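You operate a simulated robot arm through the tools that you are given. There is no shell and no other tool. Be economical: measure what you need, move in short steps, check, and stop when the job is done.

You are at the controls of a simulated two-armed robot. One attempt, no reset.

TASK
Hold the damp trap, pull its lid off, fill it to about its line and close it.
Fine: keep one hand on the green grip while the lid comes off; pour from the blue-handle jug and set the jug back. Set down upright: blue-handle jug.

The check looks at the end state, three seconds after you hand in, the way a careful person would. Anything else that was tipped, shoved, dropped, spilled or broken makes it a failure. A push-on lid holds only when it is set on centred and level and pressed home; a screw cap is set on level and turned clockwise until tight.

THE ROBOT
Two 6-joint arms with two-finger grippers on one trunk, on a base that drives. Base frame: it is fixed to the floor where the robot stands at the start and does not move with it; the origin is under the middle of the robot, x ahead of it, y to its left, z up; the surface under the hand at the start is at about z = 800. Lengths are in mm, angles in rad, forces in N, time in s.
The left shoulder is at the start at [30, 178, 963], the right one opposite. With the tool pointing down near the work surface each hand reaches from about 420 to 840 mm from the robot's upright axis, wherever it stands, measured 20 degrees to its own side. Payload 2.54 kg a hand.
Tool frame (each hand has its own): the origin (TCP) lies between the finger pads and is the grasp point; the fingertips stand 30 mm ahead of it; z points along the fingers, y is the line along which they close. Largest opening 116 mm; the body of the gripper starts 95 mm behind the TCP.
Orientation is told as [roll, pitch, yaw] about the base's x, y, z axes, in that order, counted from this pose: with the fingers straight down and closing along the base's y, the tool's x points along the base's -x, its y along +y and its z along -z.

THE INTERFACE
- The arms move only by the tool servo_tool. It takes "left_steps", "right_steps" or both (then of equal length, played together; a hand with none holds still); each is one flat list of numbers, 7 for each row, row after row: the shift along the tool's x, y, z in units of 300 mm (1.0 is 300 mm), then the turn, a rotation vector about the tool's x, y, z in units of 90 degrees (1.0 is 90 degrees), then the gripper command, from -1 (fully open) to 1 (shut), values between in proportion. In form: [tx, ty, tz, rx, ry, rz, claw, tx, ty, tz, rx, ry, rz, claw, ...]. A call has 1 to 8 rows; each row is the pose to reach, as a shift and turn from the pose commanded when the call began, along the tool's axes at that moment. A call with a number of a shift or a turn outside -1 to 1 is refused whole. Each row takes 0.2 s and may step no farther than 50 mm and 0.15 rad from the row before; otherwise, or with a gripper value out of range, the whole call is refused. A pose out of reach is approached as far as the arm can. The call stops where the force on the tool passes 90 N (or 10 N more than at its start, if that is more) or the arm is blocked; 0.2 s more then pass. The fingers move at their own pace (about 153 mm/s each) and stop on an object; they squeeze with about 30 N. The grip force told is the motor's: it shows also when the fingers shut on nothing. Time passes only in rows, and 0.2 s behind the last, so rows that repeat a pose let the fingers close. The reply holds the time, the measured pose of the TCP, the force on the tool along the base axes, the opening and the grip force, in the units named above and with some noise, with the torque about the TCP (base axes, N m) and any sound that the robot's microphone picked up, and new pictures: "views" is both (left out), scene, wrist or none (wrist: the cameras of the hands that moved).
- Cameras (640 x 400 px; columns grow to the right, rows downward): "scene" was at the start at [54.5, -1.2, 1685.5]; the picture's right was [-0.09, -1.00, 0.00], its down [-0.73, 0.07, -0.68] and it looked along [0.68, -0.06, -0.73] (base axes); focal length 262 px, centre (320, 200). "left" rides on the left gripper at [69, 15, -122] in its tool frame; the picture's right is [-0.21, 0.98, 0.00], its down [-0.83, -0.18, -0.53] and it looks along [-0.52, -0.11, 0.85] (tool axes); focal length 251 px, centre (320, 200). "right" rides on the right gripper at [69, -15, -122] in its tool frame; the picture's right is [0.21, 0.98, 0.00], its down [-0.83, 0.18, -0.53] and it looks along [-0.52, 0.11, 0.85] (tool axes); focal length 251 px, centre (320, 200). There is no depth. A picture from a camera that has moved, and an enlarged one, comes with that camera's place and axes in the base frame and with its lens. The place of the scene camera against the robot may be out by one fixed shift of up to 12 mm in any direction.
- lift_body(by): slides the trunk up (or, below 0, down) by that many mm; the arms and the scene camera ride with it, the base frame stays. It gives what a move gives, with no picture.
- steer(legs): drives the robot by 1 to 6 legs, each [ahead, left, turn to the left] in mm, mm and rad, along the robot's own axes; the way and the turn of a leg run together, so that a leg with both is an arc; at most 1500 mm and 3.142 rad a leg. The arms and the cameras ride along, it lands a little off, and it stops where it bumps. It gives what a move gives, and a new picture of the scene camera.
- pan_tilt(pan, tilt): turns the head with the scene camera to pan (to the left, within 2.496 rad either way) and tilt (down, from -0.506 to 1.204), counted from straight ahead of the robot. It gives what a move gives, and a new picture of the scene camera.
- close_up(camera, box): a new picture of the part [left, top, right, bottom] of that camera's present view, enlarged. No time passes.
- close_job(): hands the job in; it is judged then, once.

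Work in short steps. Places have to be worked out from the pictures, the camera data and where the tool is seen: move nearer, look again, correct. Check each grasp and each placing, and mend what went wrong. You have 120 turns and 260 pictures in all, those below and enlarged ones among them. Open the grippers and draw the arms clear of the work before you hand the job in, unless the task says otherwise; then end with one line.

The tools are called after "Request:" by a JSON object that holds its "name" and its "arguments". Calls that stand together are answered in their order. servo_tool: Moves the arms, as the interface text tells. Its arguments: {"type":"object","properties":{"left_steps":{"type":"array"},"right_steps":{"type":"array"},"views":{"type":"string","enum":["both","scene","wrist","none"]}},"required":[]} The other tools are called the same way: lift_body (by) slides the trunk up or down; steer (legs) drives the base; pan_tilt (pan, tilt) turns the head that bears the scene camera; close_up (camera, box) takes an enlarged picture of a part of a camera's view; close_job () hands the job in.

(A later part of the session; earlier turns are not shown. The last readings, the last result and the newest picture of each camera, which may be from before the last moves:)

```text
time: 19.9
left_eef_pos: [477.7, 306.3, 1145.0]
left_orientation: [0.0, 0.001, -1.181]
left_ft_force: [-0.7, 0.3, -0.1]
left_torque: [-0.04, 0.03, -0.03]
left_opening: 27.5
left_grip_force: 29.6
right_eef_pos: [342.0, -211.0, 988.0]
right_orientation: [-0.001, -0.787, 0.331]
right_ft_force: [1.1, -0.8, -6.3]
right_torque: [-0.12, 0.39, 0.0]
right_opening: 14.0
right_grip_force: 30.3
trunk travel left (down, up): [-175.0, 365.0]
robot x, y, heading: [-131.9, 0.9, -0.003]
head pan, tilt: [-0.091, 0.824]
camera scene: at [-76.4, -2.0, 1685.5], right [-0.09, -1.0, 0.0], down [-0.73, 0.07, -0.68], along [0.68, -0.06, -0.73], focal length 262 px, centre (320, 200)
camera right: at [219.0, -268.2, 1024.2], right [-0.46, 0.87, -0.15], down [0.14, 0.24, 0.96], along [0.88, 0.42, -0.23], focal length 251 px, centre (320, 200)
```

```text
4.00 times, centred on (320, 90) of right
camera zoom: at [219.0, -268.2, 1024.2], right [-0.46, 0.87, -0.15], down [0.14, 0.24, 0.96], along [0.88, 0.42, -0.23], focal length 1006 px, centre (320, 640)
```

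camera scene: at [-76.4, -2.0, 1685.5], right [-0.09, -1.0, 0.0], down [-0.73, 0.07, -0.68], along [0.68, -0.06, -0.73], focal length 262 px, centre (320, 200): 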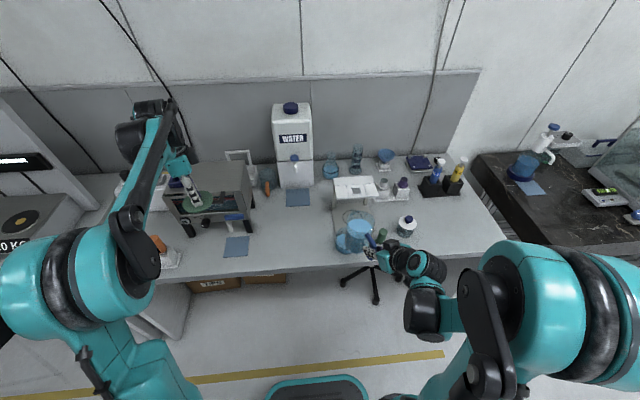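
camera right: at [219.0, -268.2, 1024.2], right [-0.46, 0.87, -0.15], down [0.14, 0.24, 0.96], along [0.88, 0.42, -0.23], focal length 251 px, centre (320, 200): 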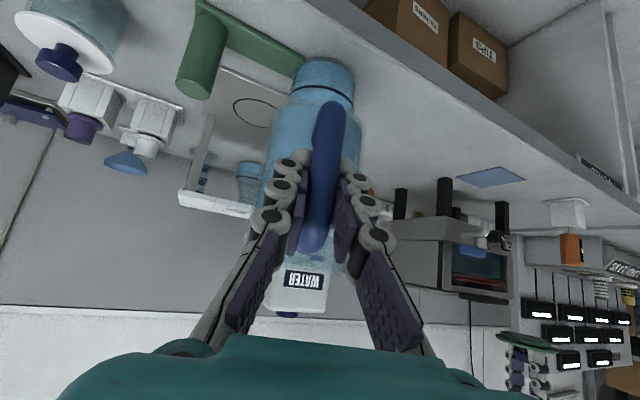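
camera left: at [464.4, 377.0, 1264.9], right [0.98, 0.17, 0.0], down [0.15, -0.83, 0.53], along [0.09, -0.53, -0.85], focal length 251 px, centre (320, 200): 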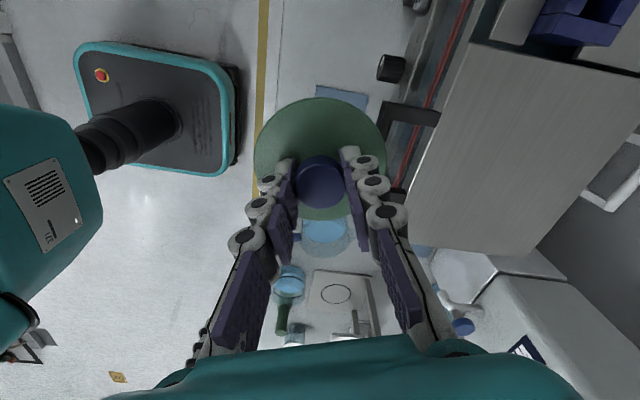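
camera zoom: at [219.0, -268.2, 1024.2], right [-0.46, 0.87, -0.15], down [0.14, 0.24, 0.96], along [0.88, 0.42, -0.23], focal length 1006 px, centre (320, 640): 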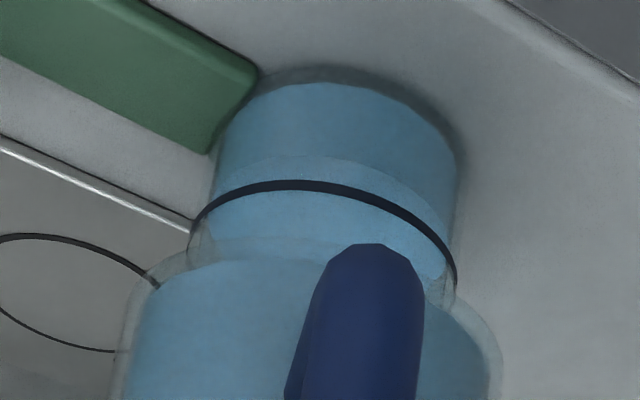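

Spout tip checks out near (470,-167), over the cup. I tilt forward 30° first (below the expected pouring angle ~37°).

Request:
{"name": "servo_tool", "arguments": {"right_steps": [0, 0, 0, 0, 0.042, 0, 1, 0, 0, 0, 0, 0.083, 0, 1, 0, 0, 0, 0, 0.125, 0, 1, 0, 0, 0, 0, 0.167, 0, 1, 0, 0, 0, 0, 0.208, 0, 1, 0, 0, 0, 0, 0.25, 0, 1, 0, 0, 0, 0, 0.292, 0, 1, 0, 0, 0, 0, 0.333, 0, 1], "views": "none"}}

Request:
{"name": "close_up", "arguments": {"camera": "scene", "box": [310, 200, 410, 270]}}

Request:
{"name": "close_up", "arguments": {"camera": "right", "box": [200, 40, 440, 240]}}

```text
time: 21.7
left_eef_pos: [478.6, 307.3, 1143.1]
left_orientation: [0.0, -0.001, -1.181]
left_ft_force: [-0.2, 0.3, -0.6]
left_torque: [-0.01, 0.01, 0.01]
left_opening: 27.0
left_grip_force: 29.7
right_eef_pos: [342.2, -209.9, 986.0]
right_orientation: [0.0, -0.261, 0.331]
right_ft_force: [0.7, 0.1, -6.2]
right_torque: [-0.02, 0.26, -0.02]
right_opening: 13.9
right_grip_force: 30.1
trunk travel left (down, up): [-175.0, 365.0]
robot x, y, heading: [-128.2, 1.7, -0.002]
head pan, tilt: [-0.091, 0.824]
```

```text
5.71 times, centred on (360, 235) of scene
camera zoom: at [-75.5, -1.2, 1685.5], right [-0.09, -1.0, 0.0], down [-0.73, 0.07, -0.68], along [0.68, -0.06, -0.73], focal length 1500 px, centre (91, 0)
```

zoom: 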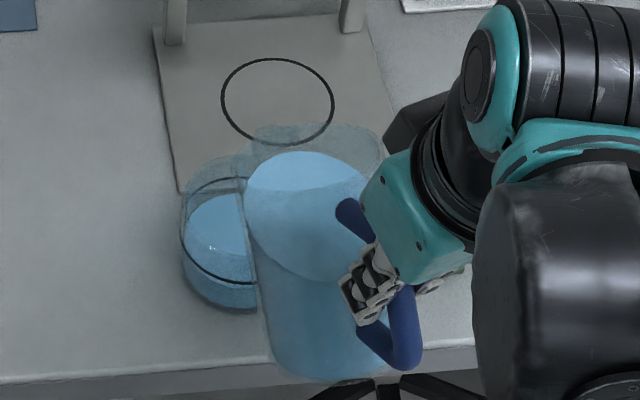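

```text
2.00 times, centred on (320, 140) of right
camera zoom: at [255.2, -256.4, 1086.8], right [-0.51, 0.86, -0.06], down [0.57, 0.39, 0.73], along [0.64, 0.34, -0.68], focal length 503 px, centre (320, 320)
```

zoom: 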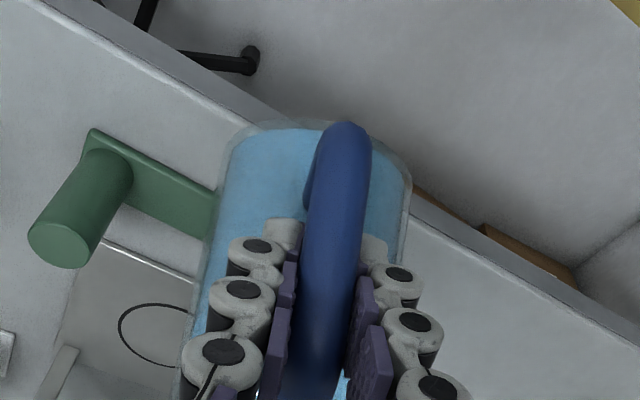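

The spout looks somewhat right of the cup centre. I zoom in tighter to measure it.

Request:
{"name": "close_up", "arguments": {"camera": "scene", "box": [334, 212, 384, 262]}}

```text
8.00 times, centred on (359, 237) of scene
camera zoom: at [-75.5, -1.2, 1685.5], right [-0.09, -1.0, 0.0], down [-0.73, 0.07, -0.68], along [0.68, -0.06, -0.73], focal length 2100 px, centre (8, -96)
```

zoom: 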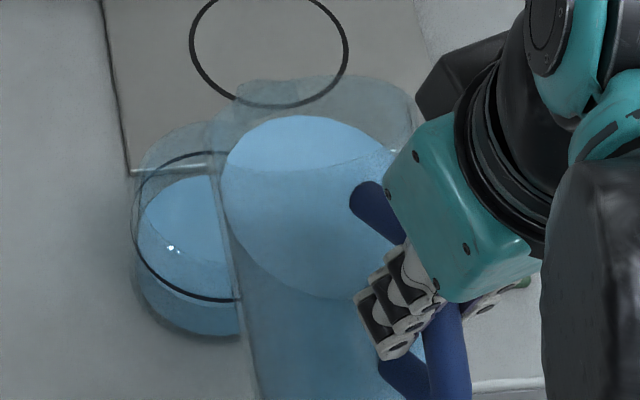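

The spout is about 15 mm to −y of the cup centre. I shift the jug 13 mm to the left, then tilt to 35°.

Request:
{"name": "servo_tool", "arguments": {"right_steps": [-0.001, 0.022, 0, 0, 0, 0, 1, -0.001, 0.045, 0, 0, 0, 0, 1, -0.001, 0.045, 0, 0, 0.014, 0, 1, -0.001, 0.045, 0, 0, 0.028, 0, 1, -0.001, 0.045, 0, 0, 0.042, 0, 1, -0.001, 0.045, 0, 0, 0.055, 0, 1], "views": "none"}}

Request:
{"name": "close_up", "arguments": {"camera": "scene", "box": [329, 207, 389, 267]}}

```text
time: 23.1
left_eef_pos: [478.1, 305.9, 1142.4]
left_orientation: [-0.001, 0.001, -1.18]
left_ft_force: [0.0, -1.1, -1.3]
left_torque: [0.02, -0.03, 0.01]
left_opening: 27.1
left_grip_force: 29.7
right_eef_pos: [340.0, -198.8, 986.9]
right_orientation: [-0.001, -0.175, 0.332]
right_ft_force: [0.4, 0.5, -5.7]
right_torque: [-0.08, 0.22, -0.02]
right_opening: 13.9
right_grip_force: 29.9
trunk travel left (down, up): [-175.0, 365.0]
robot x, y, heading: [-127.8, 1.2, 0.0]
head pan, tilt: [-0.091, 0.824]
```

```text
6.67 times, centred on (359, 237) of scene
camera zoom: at [-75.9, -1.2, 1685.5], right [-0.09, -1.0, 0.0], down [-0.73, 0.07, -0.68], along [0.68, -0.06, -0.73], focal length 1750 px, centre (60, -47)
```

zoom: 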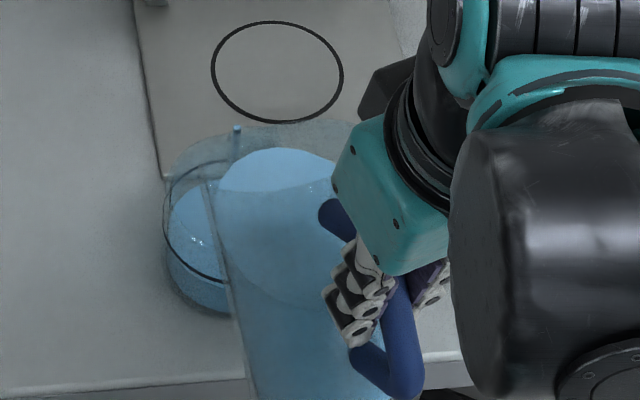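

It's already beginning to pour in a thin stream, landing inside the cup. I hold for 1 s and watch.

Request:
{"name": "servo_tool", "arguments": {"right_steps": [0, 0, 0, 0, 0, 0, 1, 0, 0, 0, 0, 0, 0, 1, 0, 0, 0, 0, 0, 0, 1, 0, 0, 0, 0, 0, 0, 1], "views": "none"}}

Request:
{"name": "close_up", "arguments": {"camera": "scene", "box": [334, 217, 374, 257]}}

```text
time: 24.1
left_eef_pos: [478.2, 306.3, 1143.9]
left_orientation: [0.0, 0.001, -1.18]
left_ft_force: [-0.2, 0.4, -0.4]
left_torque: [-0.01, 0.03, 0.0]
left_opening: 27.3
left_grip_force: 29.7
right_eef_pos: [338.6, -197.4, 985.5]
right_orientation: [0.0, -0.177, 0.332]
right_ft_force: [0.7, 0.5, -6.7]
right_torque: [-0.05, 0.23, 0.0]
right_opening: 14.0
right_grip_force: 30.8
trunk travel left (down, up): [-175.0, 365.0]
robot x, y, heading: [-132.2, -3.0, -0.001]
head pan, tilt: [-0.091, 0.824]
```

```text
10.00 times, centred on (354, 237) of scene
camera zoom: at [-76.0, -1.3, 1685.5], right [-0.09, -1.0, 0.0], down [-0.73, 0.07, -0.68], along [0.68, -0.06, -0.73], focal length 2625 px, centre (-20, -170)
```

zoom: 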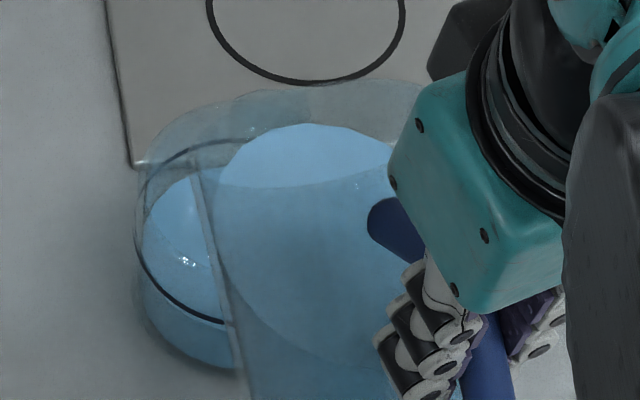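

Flow stopped; still below the line. I tilt another 2.5° and hold.

Request:
{"name": "servo_tool", "arguments": {"right_steps": [0, 0, 0, 0, 0.014, 0, 1, 0, 0, 0, 0, 0.028, 0, 1, 0, 0, 0, 0, 0.028, 0, 1, 0, 0, 0, 0, 0.028, 0, 1, 0, 0, 0, 0, 0.028, 0, 1, 0, 0, 0, 0, 0.028, 0, 1], "views": "none"}}

Request:
{"name": "close_up", "arguments": {"camera": "scene", "box": [334, 217, 374, 257]}}

```text
time: 25.5
left_eef_pos: [478.4, 305.9, 1144.2]
left_orientation: [-0.001, 0.001, -1.181]
left_ft_force: [-1.1, -0.1, -1.1]
left_torque: [0.02, 0.04, 0.0]
left_opening: 27.1
left_grip_force: 29.9
right_eef_pos: [340.0, -196.8, 986.9]
right_orientation: [0.001, -0.132, 0.331]
right_ft_force: [0.1, -1.0, -5.9]
right_torque: [-0.05, 0.22, 0.0]
right_opening: 14.1
right_grip_force: 30.5
trunk travel left (down, up): [-175.0, 365.0]
robot x, y, heading: [-130.8, -1.3, -0.003]
head pan, tilt: [-0.091, 0.824]
```

```text
10.00 times, centred on (354, 237) of scene
camera zoom: at [-76.0, -1.3, 1685.5], right [-0.09, -1.0, 0.0], down [-0.73, 0.07, -0.68], along [0.68, -0.06, -0.73], focal length 2625 px, centre (-20, -170)
```

zoom: 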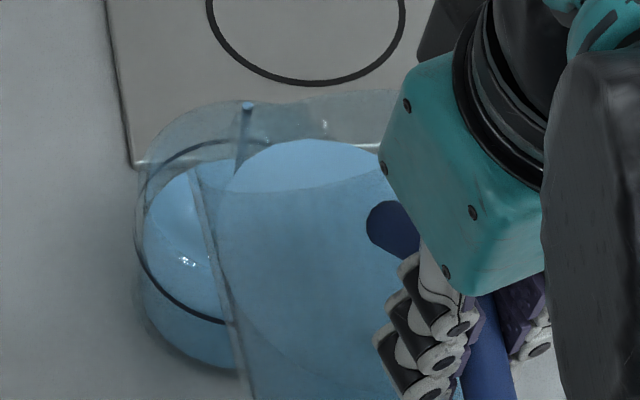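

A steady thin stream falls into the cup. I hold and watch the level rise.

Request:
{"name": "servo_tool", "arguments": {"right_steps": [0, 0, 0, 0, 0, 0, 1, 0, 0, 0, 0, 0, 0, 1, 0, 0, 0, 0, 0, 0, 1, 0, 0, 0, 0, 0, 0, 1, 0, 0, 0, 0, 0, 0, 1, 0, 0, 0, 0, 0, 0, 1], "views": "none"}}

Request:
{"name": "close_up", "arguments": {"camera": "scene", "box": [334, 217, 374, 257]}}

```text
time: 26.9
left_eef_pos: [477.7, 305.8, 1143.7]
left_orientation: [0.0, 0.0, -1.181]
left_ft_force: [0.7, 0.3, -0.4]
left_torque: [0.0, -0.04, 0.0]
left_opening: 26.9
left_grip_force: 30.0
right_eef_pos: [340.4, -196.7, 987.5]
right_orientation: [0.0, -0.13, 0.331]
right_ft_force: [-0.3, -0.1, -6.4]
right_torque: [-0.05, 0.18, 0.01]
right_opening: 14.0
right_grip_force: 29.9
trunk travel left (down, up): [-175.0, 365.0]
robot x, y, heading: [-130.7, 1.9, -0.001]
head pan, tilt: [-0.091, 0.824]
```

```text
10.00 times, centred on (354, 237) of scene
camera zoom: at [-76.0, -1.3, 1685.5], right [-0.09, -1.0, 0.0], down [-0.73, 0.07, -0.68], along [0.68, -0.06, -0.73], focal length 2625 px, centre (-20, -170)
```

zoom: 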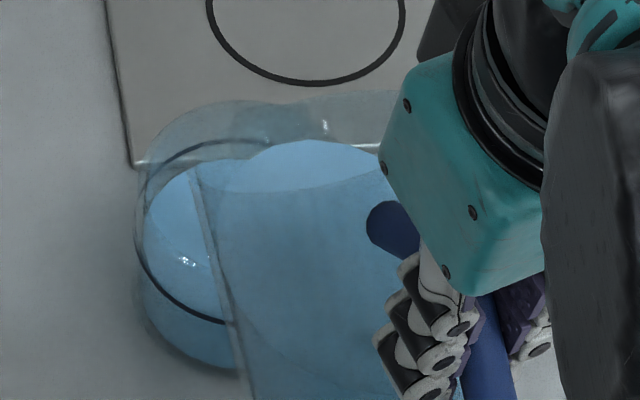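

Flow stopped again, about 8 mm under the line. Another 2.5° with a longer hold.

Request:
{"name": "servo_tool", "arguments": {"right_steps": [0, 0, 0, 0, 0.014, 0, 1, 0, 0, 0, 0, 0.028, 0, 1, 0, 0, 0, 0, 0.028, 0, 1, 0, 0, 0, 0, 0.028, 0, 1, 0, 0, 0, 0, 0.028, 0, 1, 0, 0, 0, 0, 0.028, 0, 1, 0, 0, 0, 0, 0.028, 0, 1, 0, 0, 0, 0, 0.028, 0, 1], "views": "none"}}

Request:
{"name": "servo_tool", "arguments": {"right_steps": [0, 0, 0, 0, 0, 0, 1, 0, 0, 0, 0, 0, 0, 1, 0, 0, 0, 0, 0, 0, 1, 0, 0, 0, 0, 0, 0, 1], "views": "none"}}

Request:
{"name": "close_up", "arguments": {"camera": "scene", "box": [334, 217, 374, 257]}}

```text
time: 28.7
left_eef_pos: [477.4, 306.2, 1143.4]
left_orientation: [-0.002, 0.001, -1.18]
left_ft_force: [0.3, -0.1, 0.2]
left_torque: [-0.03, -0.03, 0.0]
left_opening: 26.9
left_grip_force: 30.1
right_eef_pos: [338.2, -197.4, 986.5]
right_orientation: [0.0, -0.087, 0.334]
right_ft_force: [0.0, 0.5, -6.3]
right_torque: [-0.03, 0.19, 0.03]
right_opening: 13.7
right_grip_force: 30.0
trunk travel left (down, up): [-175.0, 365.0]
robot x, y, heading: [-130.0, 1.0, -0.002]
head pan, tilt: [-0.091, 0.824]
```

```text
time: 29.7
left_eef_pos: [477.9, 305.7, 1144.1]
left_orientation: [0.002, -0.001, -1.18]
left_ft_force: [1.0, -0.7, -1.6]
left_torque: [0.0, 0.01, -0.03]
left_opening: 27.1
left_grip_force: 30.2
right_eef_pos: [338.4, -196.3, 987.0]
right_orientation: [0.0, -0.086, 0.332]
right_ft_force: [0.0, -0.6, -6.7]
right_torque: [-0.08, 0.16, 0.0]
right_opening: 14.0
right_grip_force: 30.2
trunk travel left (down, up): [-175.0, 365.0]
robot x, y, heading: [-132.1, -1.8, -0.002]
head pan, tilt: [-0.091, 0.824]
```

```text
10.00 times, centred on (354, 237) of scene
camera zoom: at [-76.0, -1.2, 1685.5], right [-0.09, -1.0, 0.0], down [-0.73, 0.07, -0.68], along [0.68, -0.06, -0.73], focal length 2625 px, centre (-20, -170)
```

zoom: 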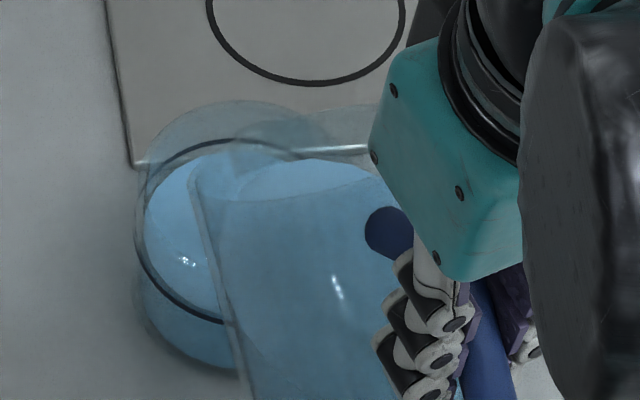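

Water now ~3–4 mm below the line. Another 2° and hold.

Request:
{"name": "servo_tool", "arguments": {"right_steps": [0, 0, 0, 0, 0.011, 0, 1, 0, 0, 0, 0, 0.021, 0, 1, 0, 0, 0, 0, 0.021, 0, 1, 0, 0, 0, 0, 0.021, 0, 1, 0, 0, 0, 0, 0.021, 0, 1, 0, 0, 0, 0, 0.021, 0, 1, 0, 0, 0, 0, 0.021, 0, 1, 0, 0, 0, 0, 0.021, 0, 1], "views": "none"}}

Request:
{"name": "servo_tool", "arguments": {"right_steps": [0, 0, 0, 0, 0, 0, 1, 0, 0, 0, 0, 0, 0, 1, 0, 0, 0, 0, 0, 0, 1, 0, 0, 0, 0, 0, 0, 1], "views": "none"}}

Request:
{"name": "close_up", "arguments": {"camera": "scene", "box": [334, 217, 374, 257]}}

```text
time: 31.5
left_eef_pos: [478.7, 304.9, 1143.3]
left_orientation: [0.001, 0.0, -1.179]
left_ft_force: [0.4, -0.1, 0.0]
left_torque: [-0.03, 0.02, -0.05]
left_opening: 27.2
left_grip_force: 29.4
right_eef_pos: [338.7, -197.0, 987.7]
right_orientation: [0.001, -0.054, 0.332]
right_ft_force: [-0.4, 0.4, -5.5]
right_torque: [-0.01, 0.14, 0.01]
right_opening: 14.1
right_grip_force: 29.6
trunk travel left (down, up): [-175.0, 365.0]
robot x, y, heading: [-131.0, -3.4, -0.006]
head pan, tilt: [-0.091, 0.824]
```

```text
time: 32.5
left_eef_pos: [478.3, 306.2, 1143.1]
left_orientation: [-0.001, 0.0, -1.179]
left_ft_force: [0.5, 0.0, 0.4]
left_torque: [-0.03, -0.01, -0.01]
left_opening: 27.3
left_grip_force: 29.8
right_eef_pos: [338.4, -197.5, 986.6]
right_orientation: [-0.001, -0.054, 0.331]
right_ft_force: [0.0, 0.3, -5.2]
right_torque: [-0.06, 0.15, -0.04]
right_opening: 14.0
right_grip_force: 30.3
trunk travel left (down, up): [-175.0, 365.0]
robot x, y, heading: [-130.0, 2.1, -0.004]
head pan, tilt: [-0.091, 0.824]
```

```text
10.00 times, centred on (354, 237) of scene
camera zoom: at [-76.1, -1.2, 1685.5], right [-0.09, -1.0, 0.0], down [-0.73, 0.07, -0.68], along [0.68, -0.06, -0.73], focal length 2625 px, centre (-20, -170)
```

zoom: 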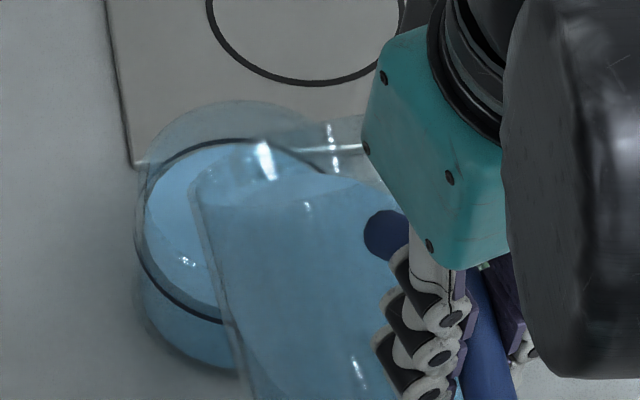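

The level now matches the line. I tilt the jug back upright in place and inspect.

Request:
{"name": "servo_tool", "arguments": {"right_steps": [0, 0, 0, 0, -0.058, 0, 1, 0, 0, 0, 0, -0.116, 0, 1, 0, 0, 0, 0, -0.174, 0, 1, 0, 0, 0, 0, -0.233, 0, 1, 0, 0, 0, 0, -0.291, 0, 1, 0, 0, 0, 0, -0.349, 0, 1, 0, 0, 0, 0, -0.407, 0, 1, 0, 0, 0, 0, -0.465, 0, 1], "views": "none"}}

Request:
{"name": "close_up", "arguments": {"camera": "scene", "box": [324, 207, 384, 267]}}

Request:
{"name": "close_up", "arguments": {"camera": "right", "box": [240, 40, 400, 140]}}

```text
time: 34.3
left_eef_pos: [478.8, 305.0, 1143.9]
left_orientation: [0.001, 0.001, -1.178]
left_ft_force: [-0.5, -0.3, -0.8]
left_torque: [-0.01, -0.02, 0.01]
left_opening: 27.0
left_grip_force: 29.9
right_eef_pos: [339.5, -197.5, 986.8]
right_orientation: [0.0, -0.788, 0.33]
right_ft_force: [0.2, 0.1, -5.4]
right_torque: [-0.08, 0.34, 0.01]
right_opening: 14.0
right_grip_force: 29.9
trunk travel left (down, up): [-175.0, 365.0]
robot x, y, heading: [-130.2, -0.3, -0.002]
head pan, tilt: [-0.091, 0.824]
```

```text
6.67 times, centred on (354, 237) of scene
camera zoom: at [-75.8, -1.6, 1685.5], right [-0.09, -1.0, 0.0], down [-0.73, 0.07, -0.68], along [0.68, -0.06, -0.73], focal length 1750 px, centre (93, -47)
```

zoom: 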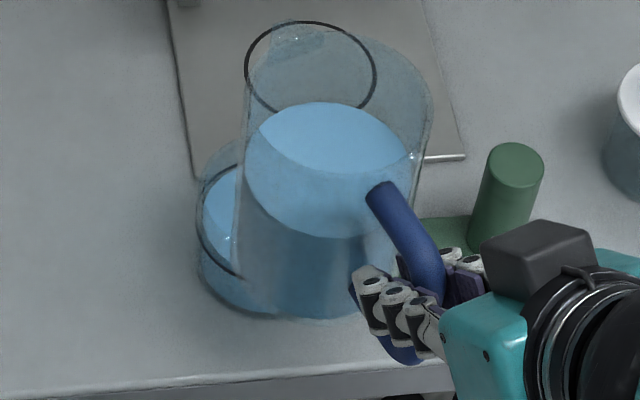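

```text
4.00 times, centred on (320, 90) of right
camera zoom: at [216.5, -255.3, 1023.7], right [-0.46, 0.87, -0.15], down [0.14, 0.24, 0.96], along [0.88, 0.42, -0.23], focal length 1006 px, centre (320, 640)
```

zoom: 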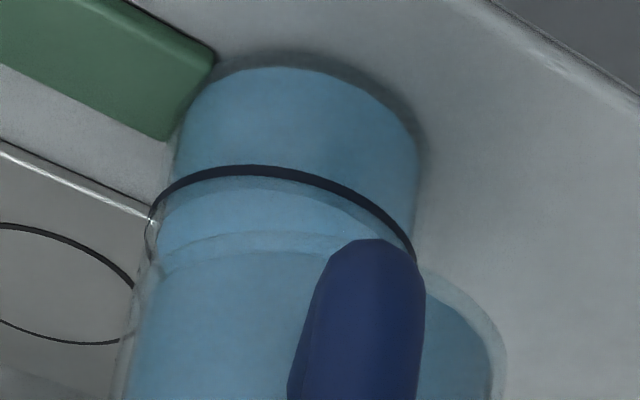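

Cup level sits right at the line. I carry the jug back upright along the reverse path.

Request:
{"name": "servo_tool", "arguments": {"right_steps": [-0.036, 0.058, 0.036, 0, 0, 0, 1, -0.073, 0.116, 0.073, 0, 0, 0, 1, -0.109, 0.174, 0.109, 0, 0, 0, 1, -0.146, 0.233, 0.146, 0, 0, 0, 1, -0.182, 0.291, 0.182, 0, 0, 0, 1, -0.218, 0.349, 0.218, 0, 0, 0, 1], "views": "none"}}

Request:
{"name": "servo_tool", "arguments": {"right_steps": [-0.036, 0.058, 0.036, 0, 0, 0, 1, -0.073, 0.116, 0.073, 0, 0, 0, 1, -0.109, 0.174, 0.109, 0, 0, 0, 1, -0.146, 0.233, 0.146, 0, 0, 0, 1, -0.182, 0.291, 0.182, 0, 0, 0, 1, -0.218, 0.349, 0.218, 0, 0, 0, 1], "views": "scene"}}

Request:
{"name": "close_up", "arguments": {"camera": "scene", "box": [250, 190, 410, 290]}}

```text
time: 35.7
left_eef_pos: [478.8, 306.9, 1143.4]
left_orientation: [0.0, -0.001, -1.18]
left_ft_force: [0.3, -0.1, -0.2]
left_torque: [-0.03, 0.01, -0.02]
left_opening: 27.2
left_grip_force: 30.2
right_eef_pos: [391.0, -66.1, 986.7]
right_orientation: [0.0, -0.783, 0.334]
right_ft_force: [0.0, 0.4, -5.4]
right_torque: [-0.11, 0.34, -0.01]
right_opening: 13.8
right_grip_force: 30.2
trunk travel left (down, up): [-175.0, 365.0]
robot x, y, heading: [-133.3, -0.6, -0.006]
head pan, tilt: [-0.091, 0.824]
```

```text
time: 37.1
left_eef_pos: [479.0, 306.5, 1143.4]
left_orientation: [-0.002, -0.002, -1.178]
left_ft_force: [-0.1, 0.3, -1.0]
left_torque: [-0.02, 0.0, -0.01]
left_opening: 27.1
left_grip_force: 29.7
right_eef_pos: [444.2, 63.3, 987.3]
right_orientation: [0.0, -0.783, 0.333]
right_ft_force: [0.0, 0.3, -6.4]
right_torque: [-0.09, 0.35, -0.02]
right_opening: 14.0
right_grip_force: 29.5
trunk travel left (down, up): [-175.0, 365.0]
robot x, y, heading: [-134.5, -0.6, -0.006]
head pan, tilt: [-0.091, 0.824]
camera scene: at [-75.5, -0.1, 1685.5], right [-0.09, -1.0, 0.0], down [-0.73, 0.07, -0.68], along [0.68, -0.06, -0.73], focal length 262 px, centre (320, 200)
```

scene: 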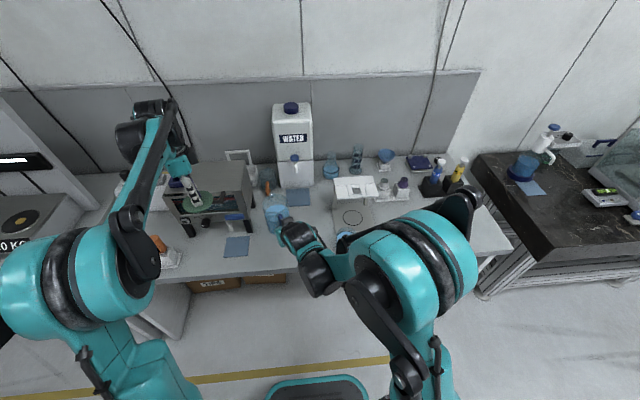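

```text
4.00 times, centred on (330, 240) of scene
camera zoom: at [-75.5, -0.1, 1685.5], right [-0.09, -1.0, 0.0], down [-0.73, 0.07, -0.68], along [0.68, -0.06, -0.73], focal length 1050 px, centre (280, 40)
```

zoom: 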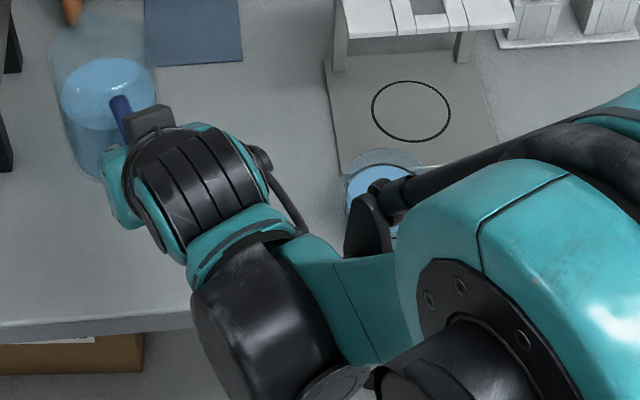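

No spill visible. I lower the jug, first by 90 mm, the last bit gently.

Request:
{"name": "servo_tool", "arguments": {"right_steps": [0.035, 0, 0.035, 0, 0, 0, 1, 0.07, 0, 0.07, 0, 0, 0, 1, 0.106, 0, 0.106, 0, 0, 0, 1, 0.141, 0, 0.141, 0, 0, 0, 1, 0.177, 0, 0.177, 0, 0, 0, 1, 0.207, 0, 0.207, 0, 0, 0, 1, 0.222, 0, 0.222, 0, 0, 0, 1, 0.222, 0, 0.222, 0, 0, 0, 1], "views": "wrist"}}

```text
time: 38.9
left_eef_pos: [478.4, 304.5, 1144.2]
left_orientation: [0.0, 0.001, -1.179]
left_ft_force: [0.7, -0.1, 0.4]
left_torque: [0.0, -0.04, -0.01]
left_opening: 27.1
left_grip_force: 30.3
right_eef_pos: [444.0, 62.5, 891.9]
right_orientation: [0.001, -0.787, 0.331]
right_ft_force: [0.6, -0.2, -5.7]
right_torque: [-0.1, 0.34, 0.03]
right_opening: 14.1
right_grip_force: 29.5
trunk travel left (down, up): [-175.0, 365.0]
robot x, y, heading: [-130.1, -2.0, -0.003]
head pan, tilt: [-0.091, 0.824]
camera right: at [322.4, 4.0, 929.4], right [-0.46, 0.87, -0.15], down [0.14, 0.24, 0.96], along [0.88, 0.42, -0.23], focal length 251 px, centre (320, 200)
```

right: 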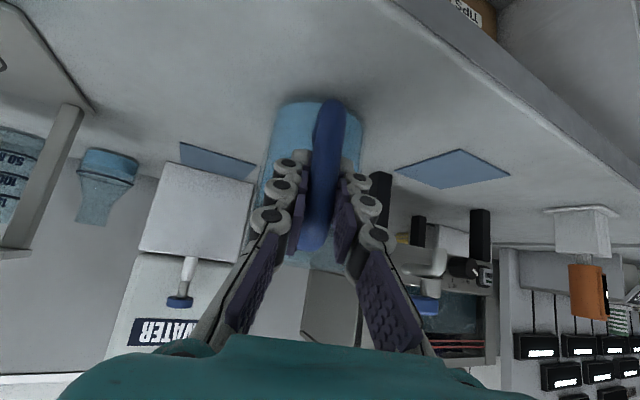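

Still carrying full weight at z≈892; the table should be met near 884. I descend in 2 mm steps.

Request:
{"name": "servo_tool", "arguments": {"right_steps": [0.005, 0, 0.005, 0, 0, 0, 1, 0.01, 0, 0.01, 0, 0, 0, 1, 0.015, 0, 0.015, 0, 0, 0, 1, 0.017, 0, 0.017, 0, 0, 0, 1, 0.019, 0, 0.019, 0, 0, 0, 1, 0.019, 0, 0.019, 0, 0, 0, 1], "views": "none"}}

```text
time: 40.3
left_eef_pos: [477.1, 307.0, 1143.7]
left_orientation: [0.0, 0.0, -1.179]
left_ft_force: [0.1, 0.4, -0.5]
left_torque: [-0.02, 0.01, 0.0]
left_opening: 26.9
left_grip_force: 29.9
right_eef_pos: [445.4, 61.9, 886.1]
right_orientation: [0.0, -0.782, 0.333]
right_ft_force: [-1.8, -0.8, 0.7]
right_torque: [0.02, -0.19, -0.01]
right_opening: 14.8
right_grip_force: 30.2
trunk travel left (down, up): [-175.0, 365.0]
robot x, y, heading: [-134.4, -1.7, -0.005]
head pan, tilt: [-0.091, 0.824]
```

The jug now rests on the table (load gone). I open the hand gently and look.

Request:
{"name": "servo_tool", "arguments": {"right_steps": [0, 0, 0, 0, 0, 0, 0.7, 0, 0, 0, 0, 0, 0, 0.4, 0, 0, 0, 0, 0, 0, 0, 0, 0, 0, 0, 0, 0, -0.5, 0, 0, 0, 0, 0, 0, -1, 0, 0, 0, 0, 0, 0, -1], "views": "wrist"}}

Request:
{"name": "close_up", "arguments": {"camera": "right", "box": [220, 80, 440, 280]}}

```text
time: 41.7
left_eef_pos: [479.1, 305.3, 1144.1]
left_orientation: [0.001, 0.0, -1.178]
left_ft_force: [-0.5, -0.3, 0.1]
left_torque: [-0.01, 0.01, -0.01]
left_opening: 27.1
left_grip_force: 30.4
right_eef_pos: [444.5, 63.7, 885.0]
right_orientation: [-0.001, -0.783, 0.33]
right_ft_force: [-0.2, -0.6, 0.2]
right_torque: [0.01, 0.0, 0.02]
right_opening: 116.3
right_grip_force: 0.1
trunk travel left (down, up): [-175.0, 365.0]
robot x, y, heading: [-134.0, 0.4, -0.004]
head pan, tilt: [-0.091, 0.824]
camera right: at [322.9, 4.1, 922.7], right [-0.46, 0.87, -0.15], down [0.14, 0.24, 0.96], along [0.88, 0.42, -0.23], focal length 251 px, centre (320, 200)
```

right: 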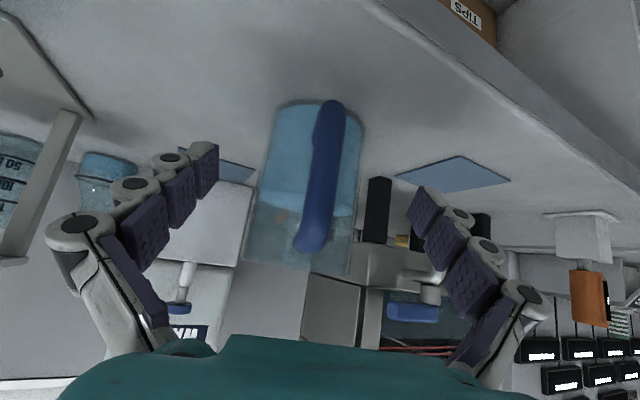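

```text
2.00 times, centred on (330, 180) of right
camera zoom: at [322.9, 4.1, 922.7], right [-0.46, 0.87, -0.15], down [0.14, 0.24, 0.96], along [0.88, 0.42, -0.23], focal length 503 px, centre (300, 240)
```

zoom: 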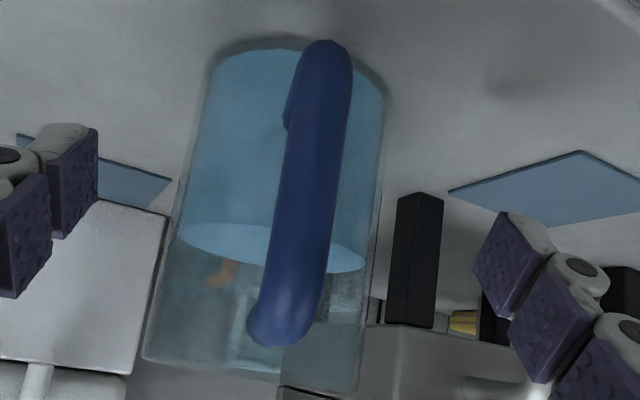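

The jug stands upright at its place. I withdraw the right hand straight back along the fingers, then up.

Request:
{"name": "servo_tool", "arguments": {"right_steps": [0, 0, -0.1, 0, 0, 0, -1, 0, 0, -0.24, 0, 0, 0, -1, 0, 0, -0.37, 0, 0, 0, -1, -0.1, 0, -0.47, 0, 0, 0, -1, -0.18, 0, -0.55, 0, 0, 0, -1], "views": "scene"}}

Request:
{"name": "close_up", "arguments": {"camera": "scene", "box": [240, 190, 420, 290]}}

```text
time: 42.9
left_eef_pos: [477.1, 305.4, 1143.9]
left_orientation: [0.001, 0.0, -1.181]
left_ft_force: [0.1, 1.0, -0.6]
left_torque: [0.02, -0.03, -0.01]
left_opening: 26.9
left_grip_force: 30.1
right_eef_pos: [370.2, 37.7, 1038.8]
right_orientation: [0.0, -0.785, 0.332]
right_ft_force: [-0.5, 1.1, -0.6]
right_torque: [-0.03, -0.01, 0.0]
right_opening: 115.9
right_grip_force: 0.1
trunk travel left (down, up): [-175.0, 365.0]
robot x, y, heading: [-131.0, -1.1, -0.002]
head pan, tilt: [-0.091, 0.824]
camera scene: at [-77.9, -1.4, 1685.6], right [-0.09, -1.0, 0.0], down [-0.73, 0.07, -0.68], along [0.68, -0.06, -0.73], focal length 262 px, centre (320, 200)
```

scene: 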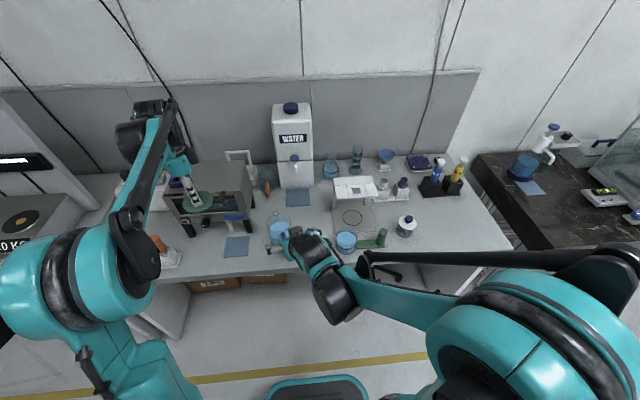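

```text
3.56 times, centred on (330, 240) of scene
camera zoom: at [-77.9, -1.4, 1685.6], right [-0.09, -1.0, 0.0], down [-0.73, 0.07, -0.68], along [0.68, -0.06, -0.73], focal length 933 px, centre (284, 58)
```

zoom: 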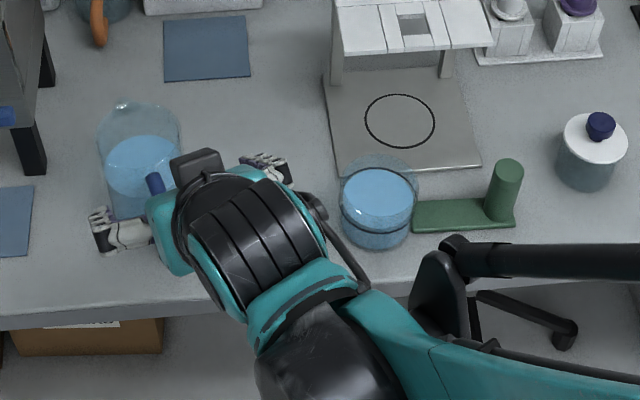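

All clean. I move the right hand back toward the green post, straightening it to point down.

Request:
{"name": "servo_tool", "arguments": {"right_steps": [0.01, -0.106, -0.004, 0, 0.0625, 0, -1, 0.02, -0.213, -0.009, 0, 0.125, 0, -1, 0.031, -0.32, -0.013, 0, 0.1875, 0, -1, 0.041, -0.426, -0.018, 0, 0.25, 0, -1, 0.051, -0.532, -0.022, 0, 0.3125, 0, -1, 0.061, -0.639, -0.026, 0, 0.375, 0, -1, 0.072, -0.745, -0.03, 0, 0.4375, 0, -1, 0.082, -0.852, -0.035, 0, 0.5, 0, -1], "views": "none"}}

```text
time: 44.7
left_eef_pos: [478.1, 304.8, 1143.8]
left_orientation: [0.0, -0.001, -1.179]
left_ft_force: [0.0, 0.3, -0.2]
left_torque: [0.0, 0.01, -0.02]
left_opening: 27.0
left_grip_force: 30.0
right_eef_pos: [429.4, -216.5, 1029.2]
right_orientation: [0.0, 0.002, 0.333]
right_ft_force: [0.5, 0.1, -0.5]
right_torque: [0.02, -0.01, -0.02]
right_opening: 115.8
right_grip_force: 0.1
trunk travel left (down, up): [-175.0, 365.0]
robot x, y, heading: [-131.1, -4.1, -0.002]
head pan, tilt: [-0.091, 0.824]
```

Next: over the post with yaw back to 1.176.

Request:
{"name": "servo_tool", "arguments": {"right_steps": [-0.008, -0.039, 0.012, 0, 0, -0.067, -1, -0.016, -0.078, 0.025, 0, 0, -0.134, -1, -0.024, -0.117, 0.037, 0, 0, -0.201, -1, -0.032, -0.155, 0.05, 0, 0, -0.268, -1, -0.039, -0.194, 0.062, 0, 0, -0.335, -1, -0.047, -0.233, 0.075, 0, 0, -0.402, -1, -0.055, -0.272, 0.087, 0, 0, -0.469, -1, -0.063, -0.311, 0.1, 0, 0, -0.537, -1], "views": "wrist"}}

Request:
{"name": "close_up", "arguments": {"camera": "right", "box": [240, 60, 440, 260]}}

```text
time: 46.5
left_eef_pos: [478.8, 305.5, 1142.8]
left_orientation: [0.0, 0.0, -1.18]
left_ft_force: [0.4, -0.4, 0.0]
left_torque: [-0.01, 0.05, 0.02]
left_opening: 27.0
left_grip_force: 30.2
right_eef_pos: [479.7, -298.0, 998.8]
right_orientation: [-0.001, -0.001, 1.177]
right_ft_force: [0.5, 1.3, -0.6]
right_torque: [-0.02, 0.01, 0.01]
right_opening: 116.1
right_grip_force: 0.1
trunk travel left (down, up): [-175.0, 365.0]
robot x, y, heading: [-130.5, 1.1, -0.006]
head pan, tilt: [-0.091, 0.824]
camera right: at [467.1, -366.5, 1119.9], right [-0.98, 0.18, 0.0], down [0.15, 0.83, 0.53], along [0.09, 0.53, -0.85], focal length 251 px, centre (320, 200)
```

right: 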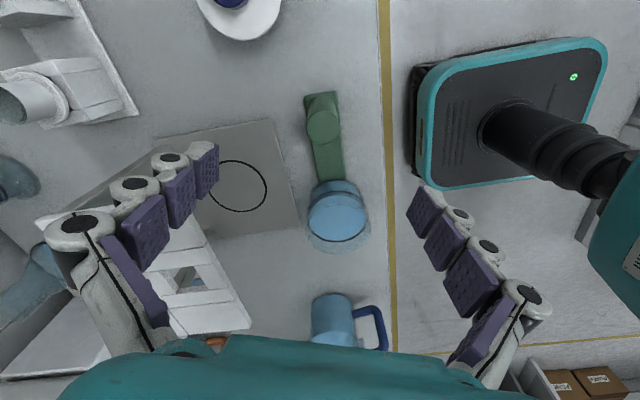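

```text
2.00 times, centred on (340, 160) of right
camera zoom: at [467.1, -366.5, 1119.9], right [-0.98, 0.18, 0.0], down [0.15, 0.83, 0.53], along [0.09, 0.53, -0.85], focal length 503 px, centre (280, 280)
```

zoom: 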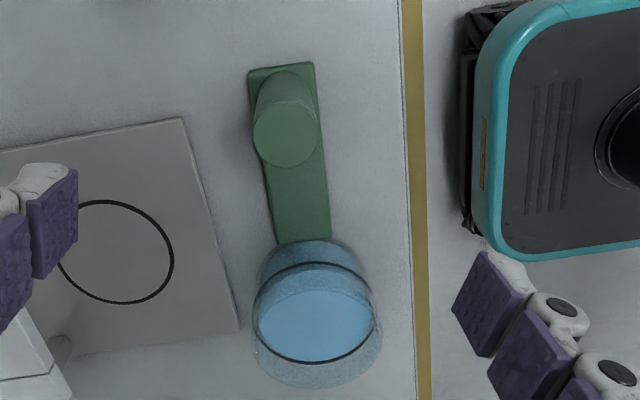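

The post is where it was. I lower the right hand and regrip it while the left brings the lid back halfway.

Request:
{"name": "servo_tool", "arguments": {"right_steps": [0.001, 0.002, 0.11, 0, 0, 0, -1, 0.002, 0.004, 0.22, 0, 0, 0, -1, 0.004, 0.006, 0.33, 0, 0, 0, -1, 0.005, 0.007, 0.443, 0, 0, 0, -1, 0.005, 0.007, 0.443, 0, 0, 0, 0, 0.005, 0.007, 0.443, 0, 0, 0, 0.6, 0.005, 0.007, 0.443, 0, 0, 0, 1, 0.005, 0.007, 0.443, 0, 0, 0, 1], "left_steps": [-0.108, -0.044, 0, 0, 0, 0, 1, -0.216, -0.088, 0, 0, 0, 0, 1, -0.324, -0.133, 0, 0, 0, 0, 1, -0.431, -0.177, 0, 0, 0, 0, 1, -0.539, -0.221, 0, 0, 0, 0, 1, -0.647, -0.265, 0, 0, 0, 0, 1, -0.755, -0.31, 0, 0, 0, 0, 1, -0.863, -0.354, 0, 0, 0, 0, 1], "views": "wrist"}}

Request:
{"name": "close_up", "arguments": {"camera": "right", "box": [260, 220, 420, 340]}}

```text
time: 48.3
left_eef_pos: [476.6, 26.1, 1144.1]
left_orientation: [0.001, 0.0, -1.179]
left_ft_force: [-0.5, 0.7, -0.4]
left_torque: [0.03, 0.0, -0.02]
left_opening: 27.1
left_grip_force: 29.6
right_eef_pos: [475.8, -295.6, 867.1]
right_orientation: [0.002, -0.001, 1.177]
right_ft_force: [-1.0, -1.9, 2.8]
right_torque: [0.5, 0.01, 0.12]
right_opening: 30.7
right_grip_force: 30.2
trunk travel left (down, up): [-175.0, 365.0]
robot x, y, heading: [-129.0, 3.0, -0.002]
head pan, tilt: [-0.091, 0.824]
camera right: at [464.3, -365.9, 988.0], right [-0.98, 0.18, 0.0], down [0.15, 0.83, 0.53], along [0.09, 0.53, -0.85], focal length 251 px, centre (320, 200)
camera left: at [464.1, 96.6, 1265.1], right [0.98, 0.17, 0.0], down [0.15, -0.83, 0.53], along [0.09, -0.53, -0.85], focal length 251 px, centre (320, 200)
```

right: 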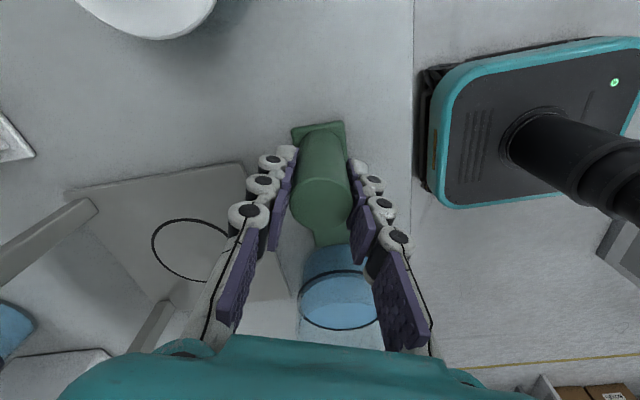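
left: 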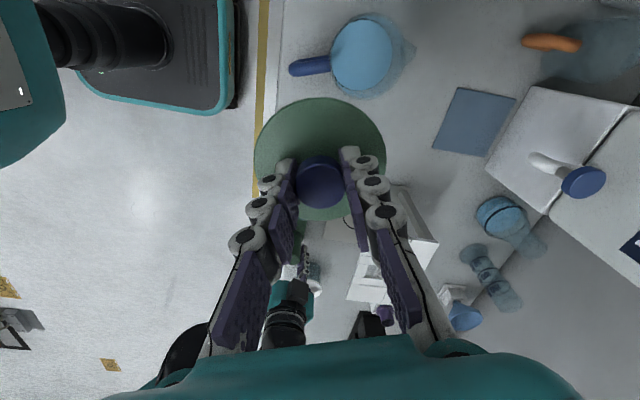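

```text
3.33 times, centred on (340, 280) of right
camera zoom: at [464.3, -365.9, 988.0], right [-0.98, 0.18, 0.0], down [0.15, 0.83, 0.53], along [0.09, 0.53, -0.85], focal length 838 px, centre (253, -67)
```

zoom: 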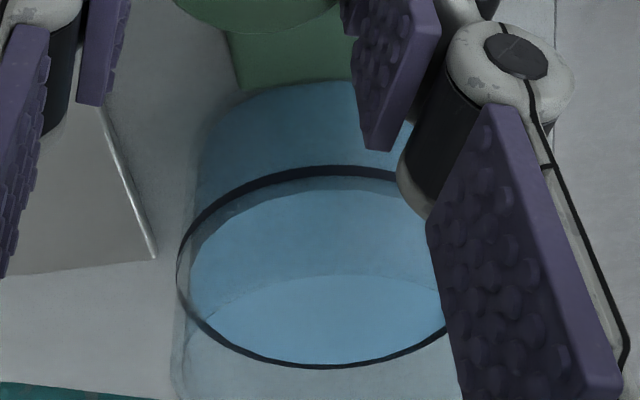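

Water level coincides with the line. I bring the lid back exactly above the cup (net reverse of the recorded moves), about 45 mm above its seat.

Request:
{"name": "servo_tool", "arguments": {"left_steps": [-0.117, -0.048, 0, 0, 0, 0, 1, -0.234, -0.096, 0.05, 0, 0, 0, 1, -0.35, -0.143, 0.13, 0, 0, 0, 1, -0.45, -0.184, 0.23, 0, 0, 0, 1, -0.54, -0.221, 0.34, 0, 0, 0, 1, -0.584, -0.239, 0.47, 0, 0, 0, 1, -0.584, -0.239, 0.58, 0, 0, 0, 1, -0.584, -0.239, 0.65, 0, 0, 0, 1]}}

Request:
{"name": "close_up", "arguments": {"camera": "right", "box": [240, 200, 440, 360]}}

Request:
{"name": "close_up", "arguments": {"camera": "scene", "box": [310, 200, 410, 270]}}

```text
time: 50.1
left_eef_pos: [477.0, -161.1, 947.9]
left_orientation: [-0.001, -0.001, -1.179]
left_ft_force: [0.5, -0.1, 0.0]
left_torque: [0.03, -0.01, 0.01]
left_opening: 26.8
left_grip_force: 30.7
right_eef_pos: [477.4, -297.2, 866.1]
right_orientation: [0.001, 0.0, 1.176]
right_ft_force: [0.7, 0.1, 1.3]
right_torque: [-0.06, 0.06, 0.08]
right_opening: 30.6
right_grip_force: 30.1
trunk travel left (down, up): [-175.0, 365.0]
robot x, y, heading: [-132.9, 3.0, -0.008]
head pan, tilt: [-0.091, 0.824]
camera scene: at [-76.7, -1.2, 1685.5], right [-0.09, -1.0, 0.0], down [-0.73, 0.07, -0.68], along [0.68, -0.06, -0.73], focal length 262 px, centre (320, 200)
camera left: at [464.2, -91.8, 1069.2], right [0.98, 0.17, 0.0], down [0.15, -0.83, 0.53], along [0.09, -0.53, -0.85], focal length 251 px, centre (320, 200)
```

scene: 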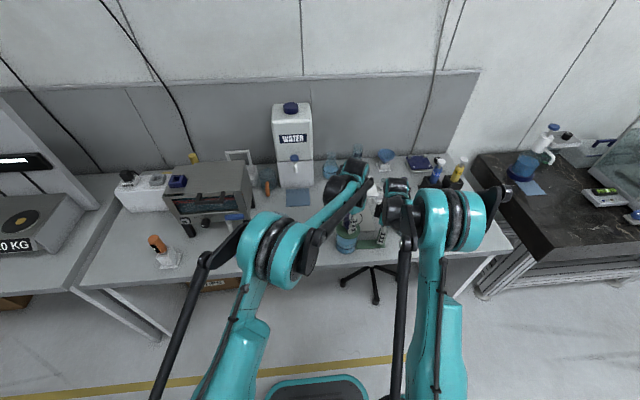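
left: 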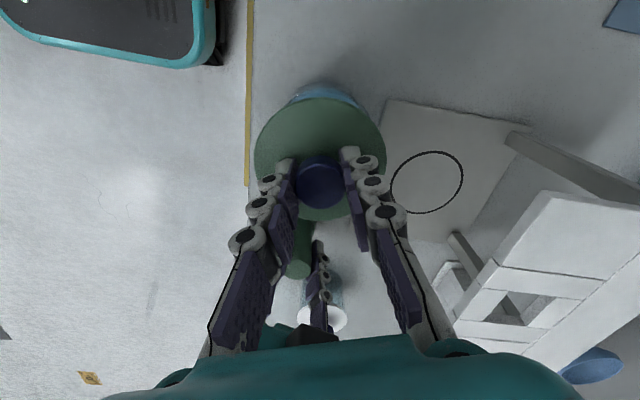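

```text
2.50 times, centred on (340, 280) of right
camera zoom: at [464.4, -366.0, 988.0], right [-0.98, 0.18, 0.0], down [0.15, 0.83, 0.53], along [0.09, 0.53, -0.85], focal length 629 px, centre (270, 0)
```

zoom: 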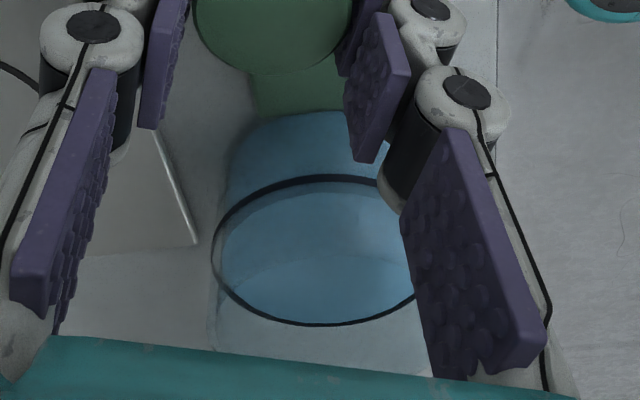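

```text
5.71 times, centred on (360, 235) of scene
camera zoom: at [-76.7, -1.2, 1685.5], right [-0.09, -1.0, 0.0], down [-0.73, 0.07, -0.68], along [0.68, -0.06, -0.73], focal length 1500 px, centre (91, 0)
```

zoom: 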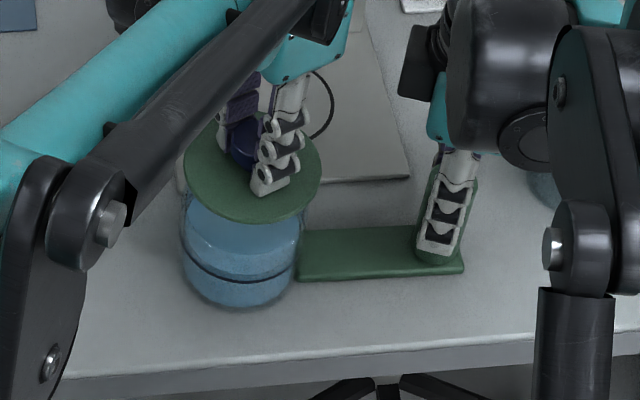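

Lid and cup line up in the scene view (expected parallax matches within ~1 mm). I lower to contact and begin to press in small steps.

Request:
{"name": "servo_tool", "arguments": {"left_steps": [0, 0, 0.06, 0, 0, 0, 1, 0, 0, 0.1, 0, 0, 0, 1, 0, 0, 0.12, 0, 0, 0, 1, 0, 0, 0.135, 0, 0, 0, 1, 0, 0, 0.145, 0, 0, 0, 1, 0, 0, 0.15, 0, 0, 0, 1], "views": "none"}}

Request:
{"name": "close_up", "arguments": {"camera": "right", "box": [240, 200, 440, 360]}}

Request:
{"name": "close_up", "arguments": {"camera": "scene", "box": [320, 210, 390, 260]}}

```text
time: 51.5
left_eef_pos: [477.5, -161.1, 904.7]
left_orientation: [0.0, -0.001, -1.179]
left_ft_force: [3.5, 4.8, 12.1]
left_torque: [0.14, -0.11, 0.01]
left_opening: 27.1
left_grip_force: 30.1
right_eef_pos: [476.3, -296.8, 866.2]
right_orientation: [0.001, 0.003, 1.177]
right_ft_force: [-1.5, -4.2, -2.6]
right_torque: [-0.75, 0.26, 0.2]
right_opening: 30.5
right_grip_force: 29.8
trunk travel left (down, up): [-175.0, 365.0]
robot x, y, heading: [-129.4, -2.4, -0.005]
head pan, tilt: [-0.091, 0.824]
```

```text
2.50 times, centred on (340, 280) of right
camera zoom: at [464.2, -366.1, 988.2], right [-0.98, 0.18, 0.0], down [0.15, 0.83, 0.53], along [0.1, 0.52, -0.85], focal length 629 px, centre (270, 0)
```

zoom: 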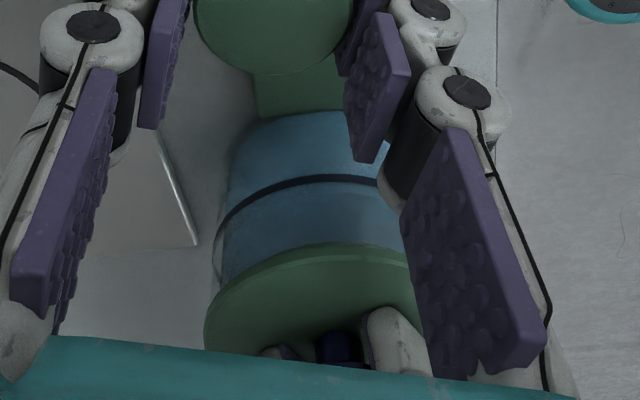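

```text
8.00 times, centred on (355, 235) of scene
camera zoom: at [-77.0, -1.0, 1685.6], right [-0.09, -1.0, 0.0], down [-0.73, 0.07, -0.68], along [0.68, -0.06, -0.73], focal length 2100 px, centre (40, -80)
```

zoom: 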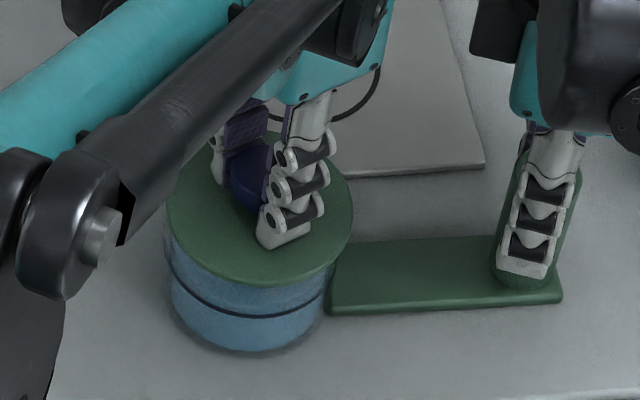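

Lid in contact (12 N). I press down further in 1.5 mm steps, listening for the snap.

Request:
{"name": "servo_tool", "arguments": {"left_steps": [0, 0, 0.005, 0, 0, 0, 1, 0, 0, 0.01, 0, 0, 0, 1, 0, 0, 0.015, 0, 0, 0, 1, 0, 0, 0.02, 0, 0, 0, 1], "views": "none"}}

```text
time: 52.4
left_eef_pos: [477.7, -162.3, 904.5]
left_orientation: [0.005, -0.004, -1.18]
left_ft_force: [1.1, -1.8, 31.6]
left_torque: [0.6, 0.68, 0.08]
left_opening: 27.0
left_grip_force: 29.9
right_eef_pos: [475.3, -295.5, 867.7]
right_orientation: [-0.001, 0.0, 1.176]
right_ft_force: [-2.7, 1.5, 0.2]
right_torque: [0.22, 0.12, 0.16]
right_opening: 30.8
right_grip_force: 29.9
trunk travel left (down, up): [-175.0, 365.0]
robot x, y, heading: [-129.6, -1.6, 0.001]
head pan, tilt: [-0.091, 0.824]
stopped in row 4 (left hand): the force on the tool passed its limit at 94 N (the readings are from after the stop); the commanded pose is now the measured one
```

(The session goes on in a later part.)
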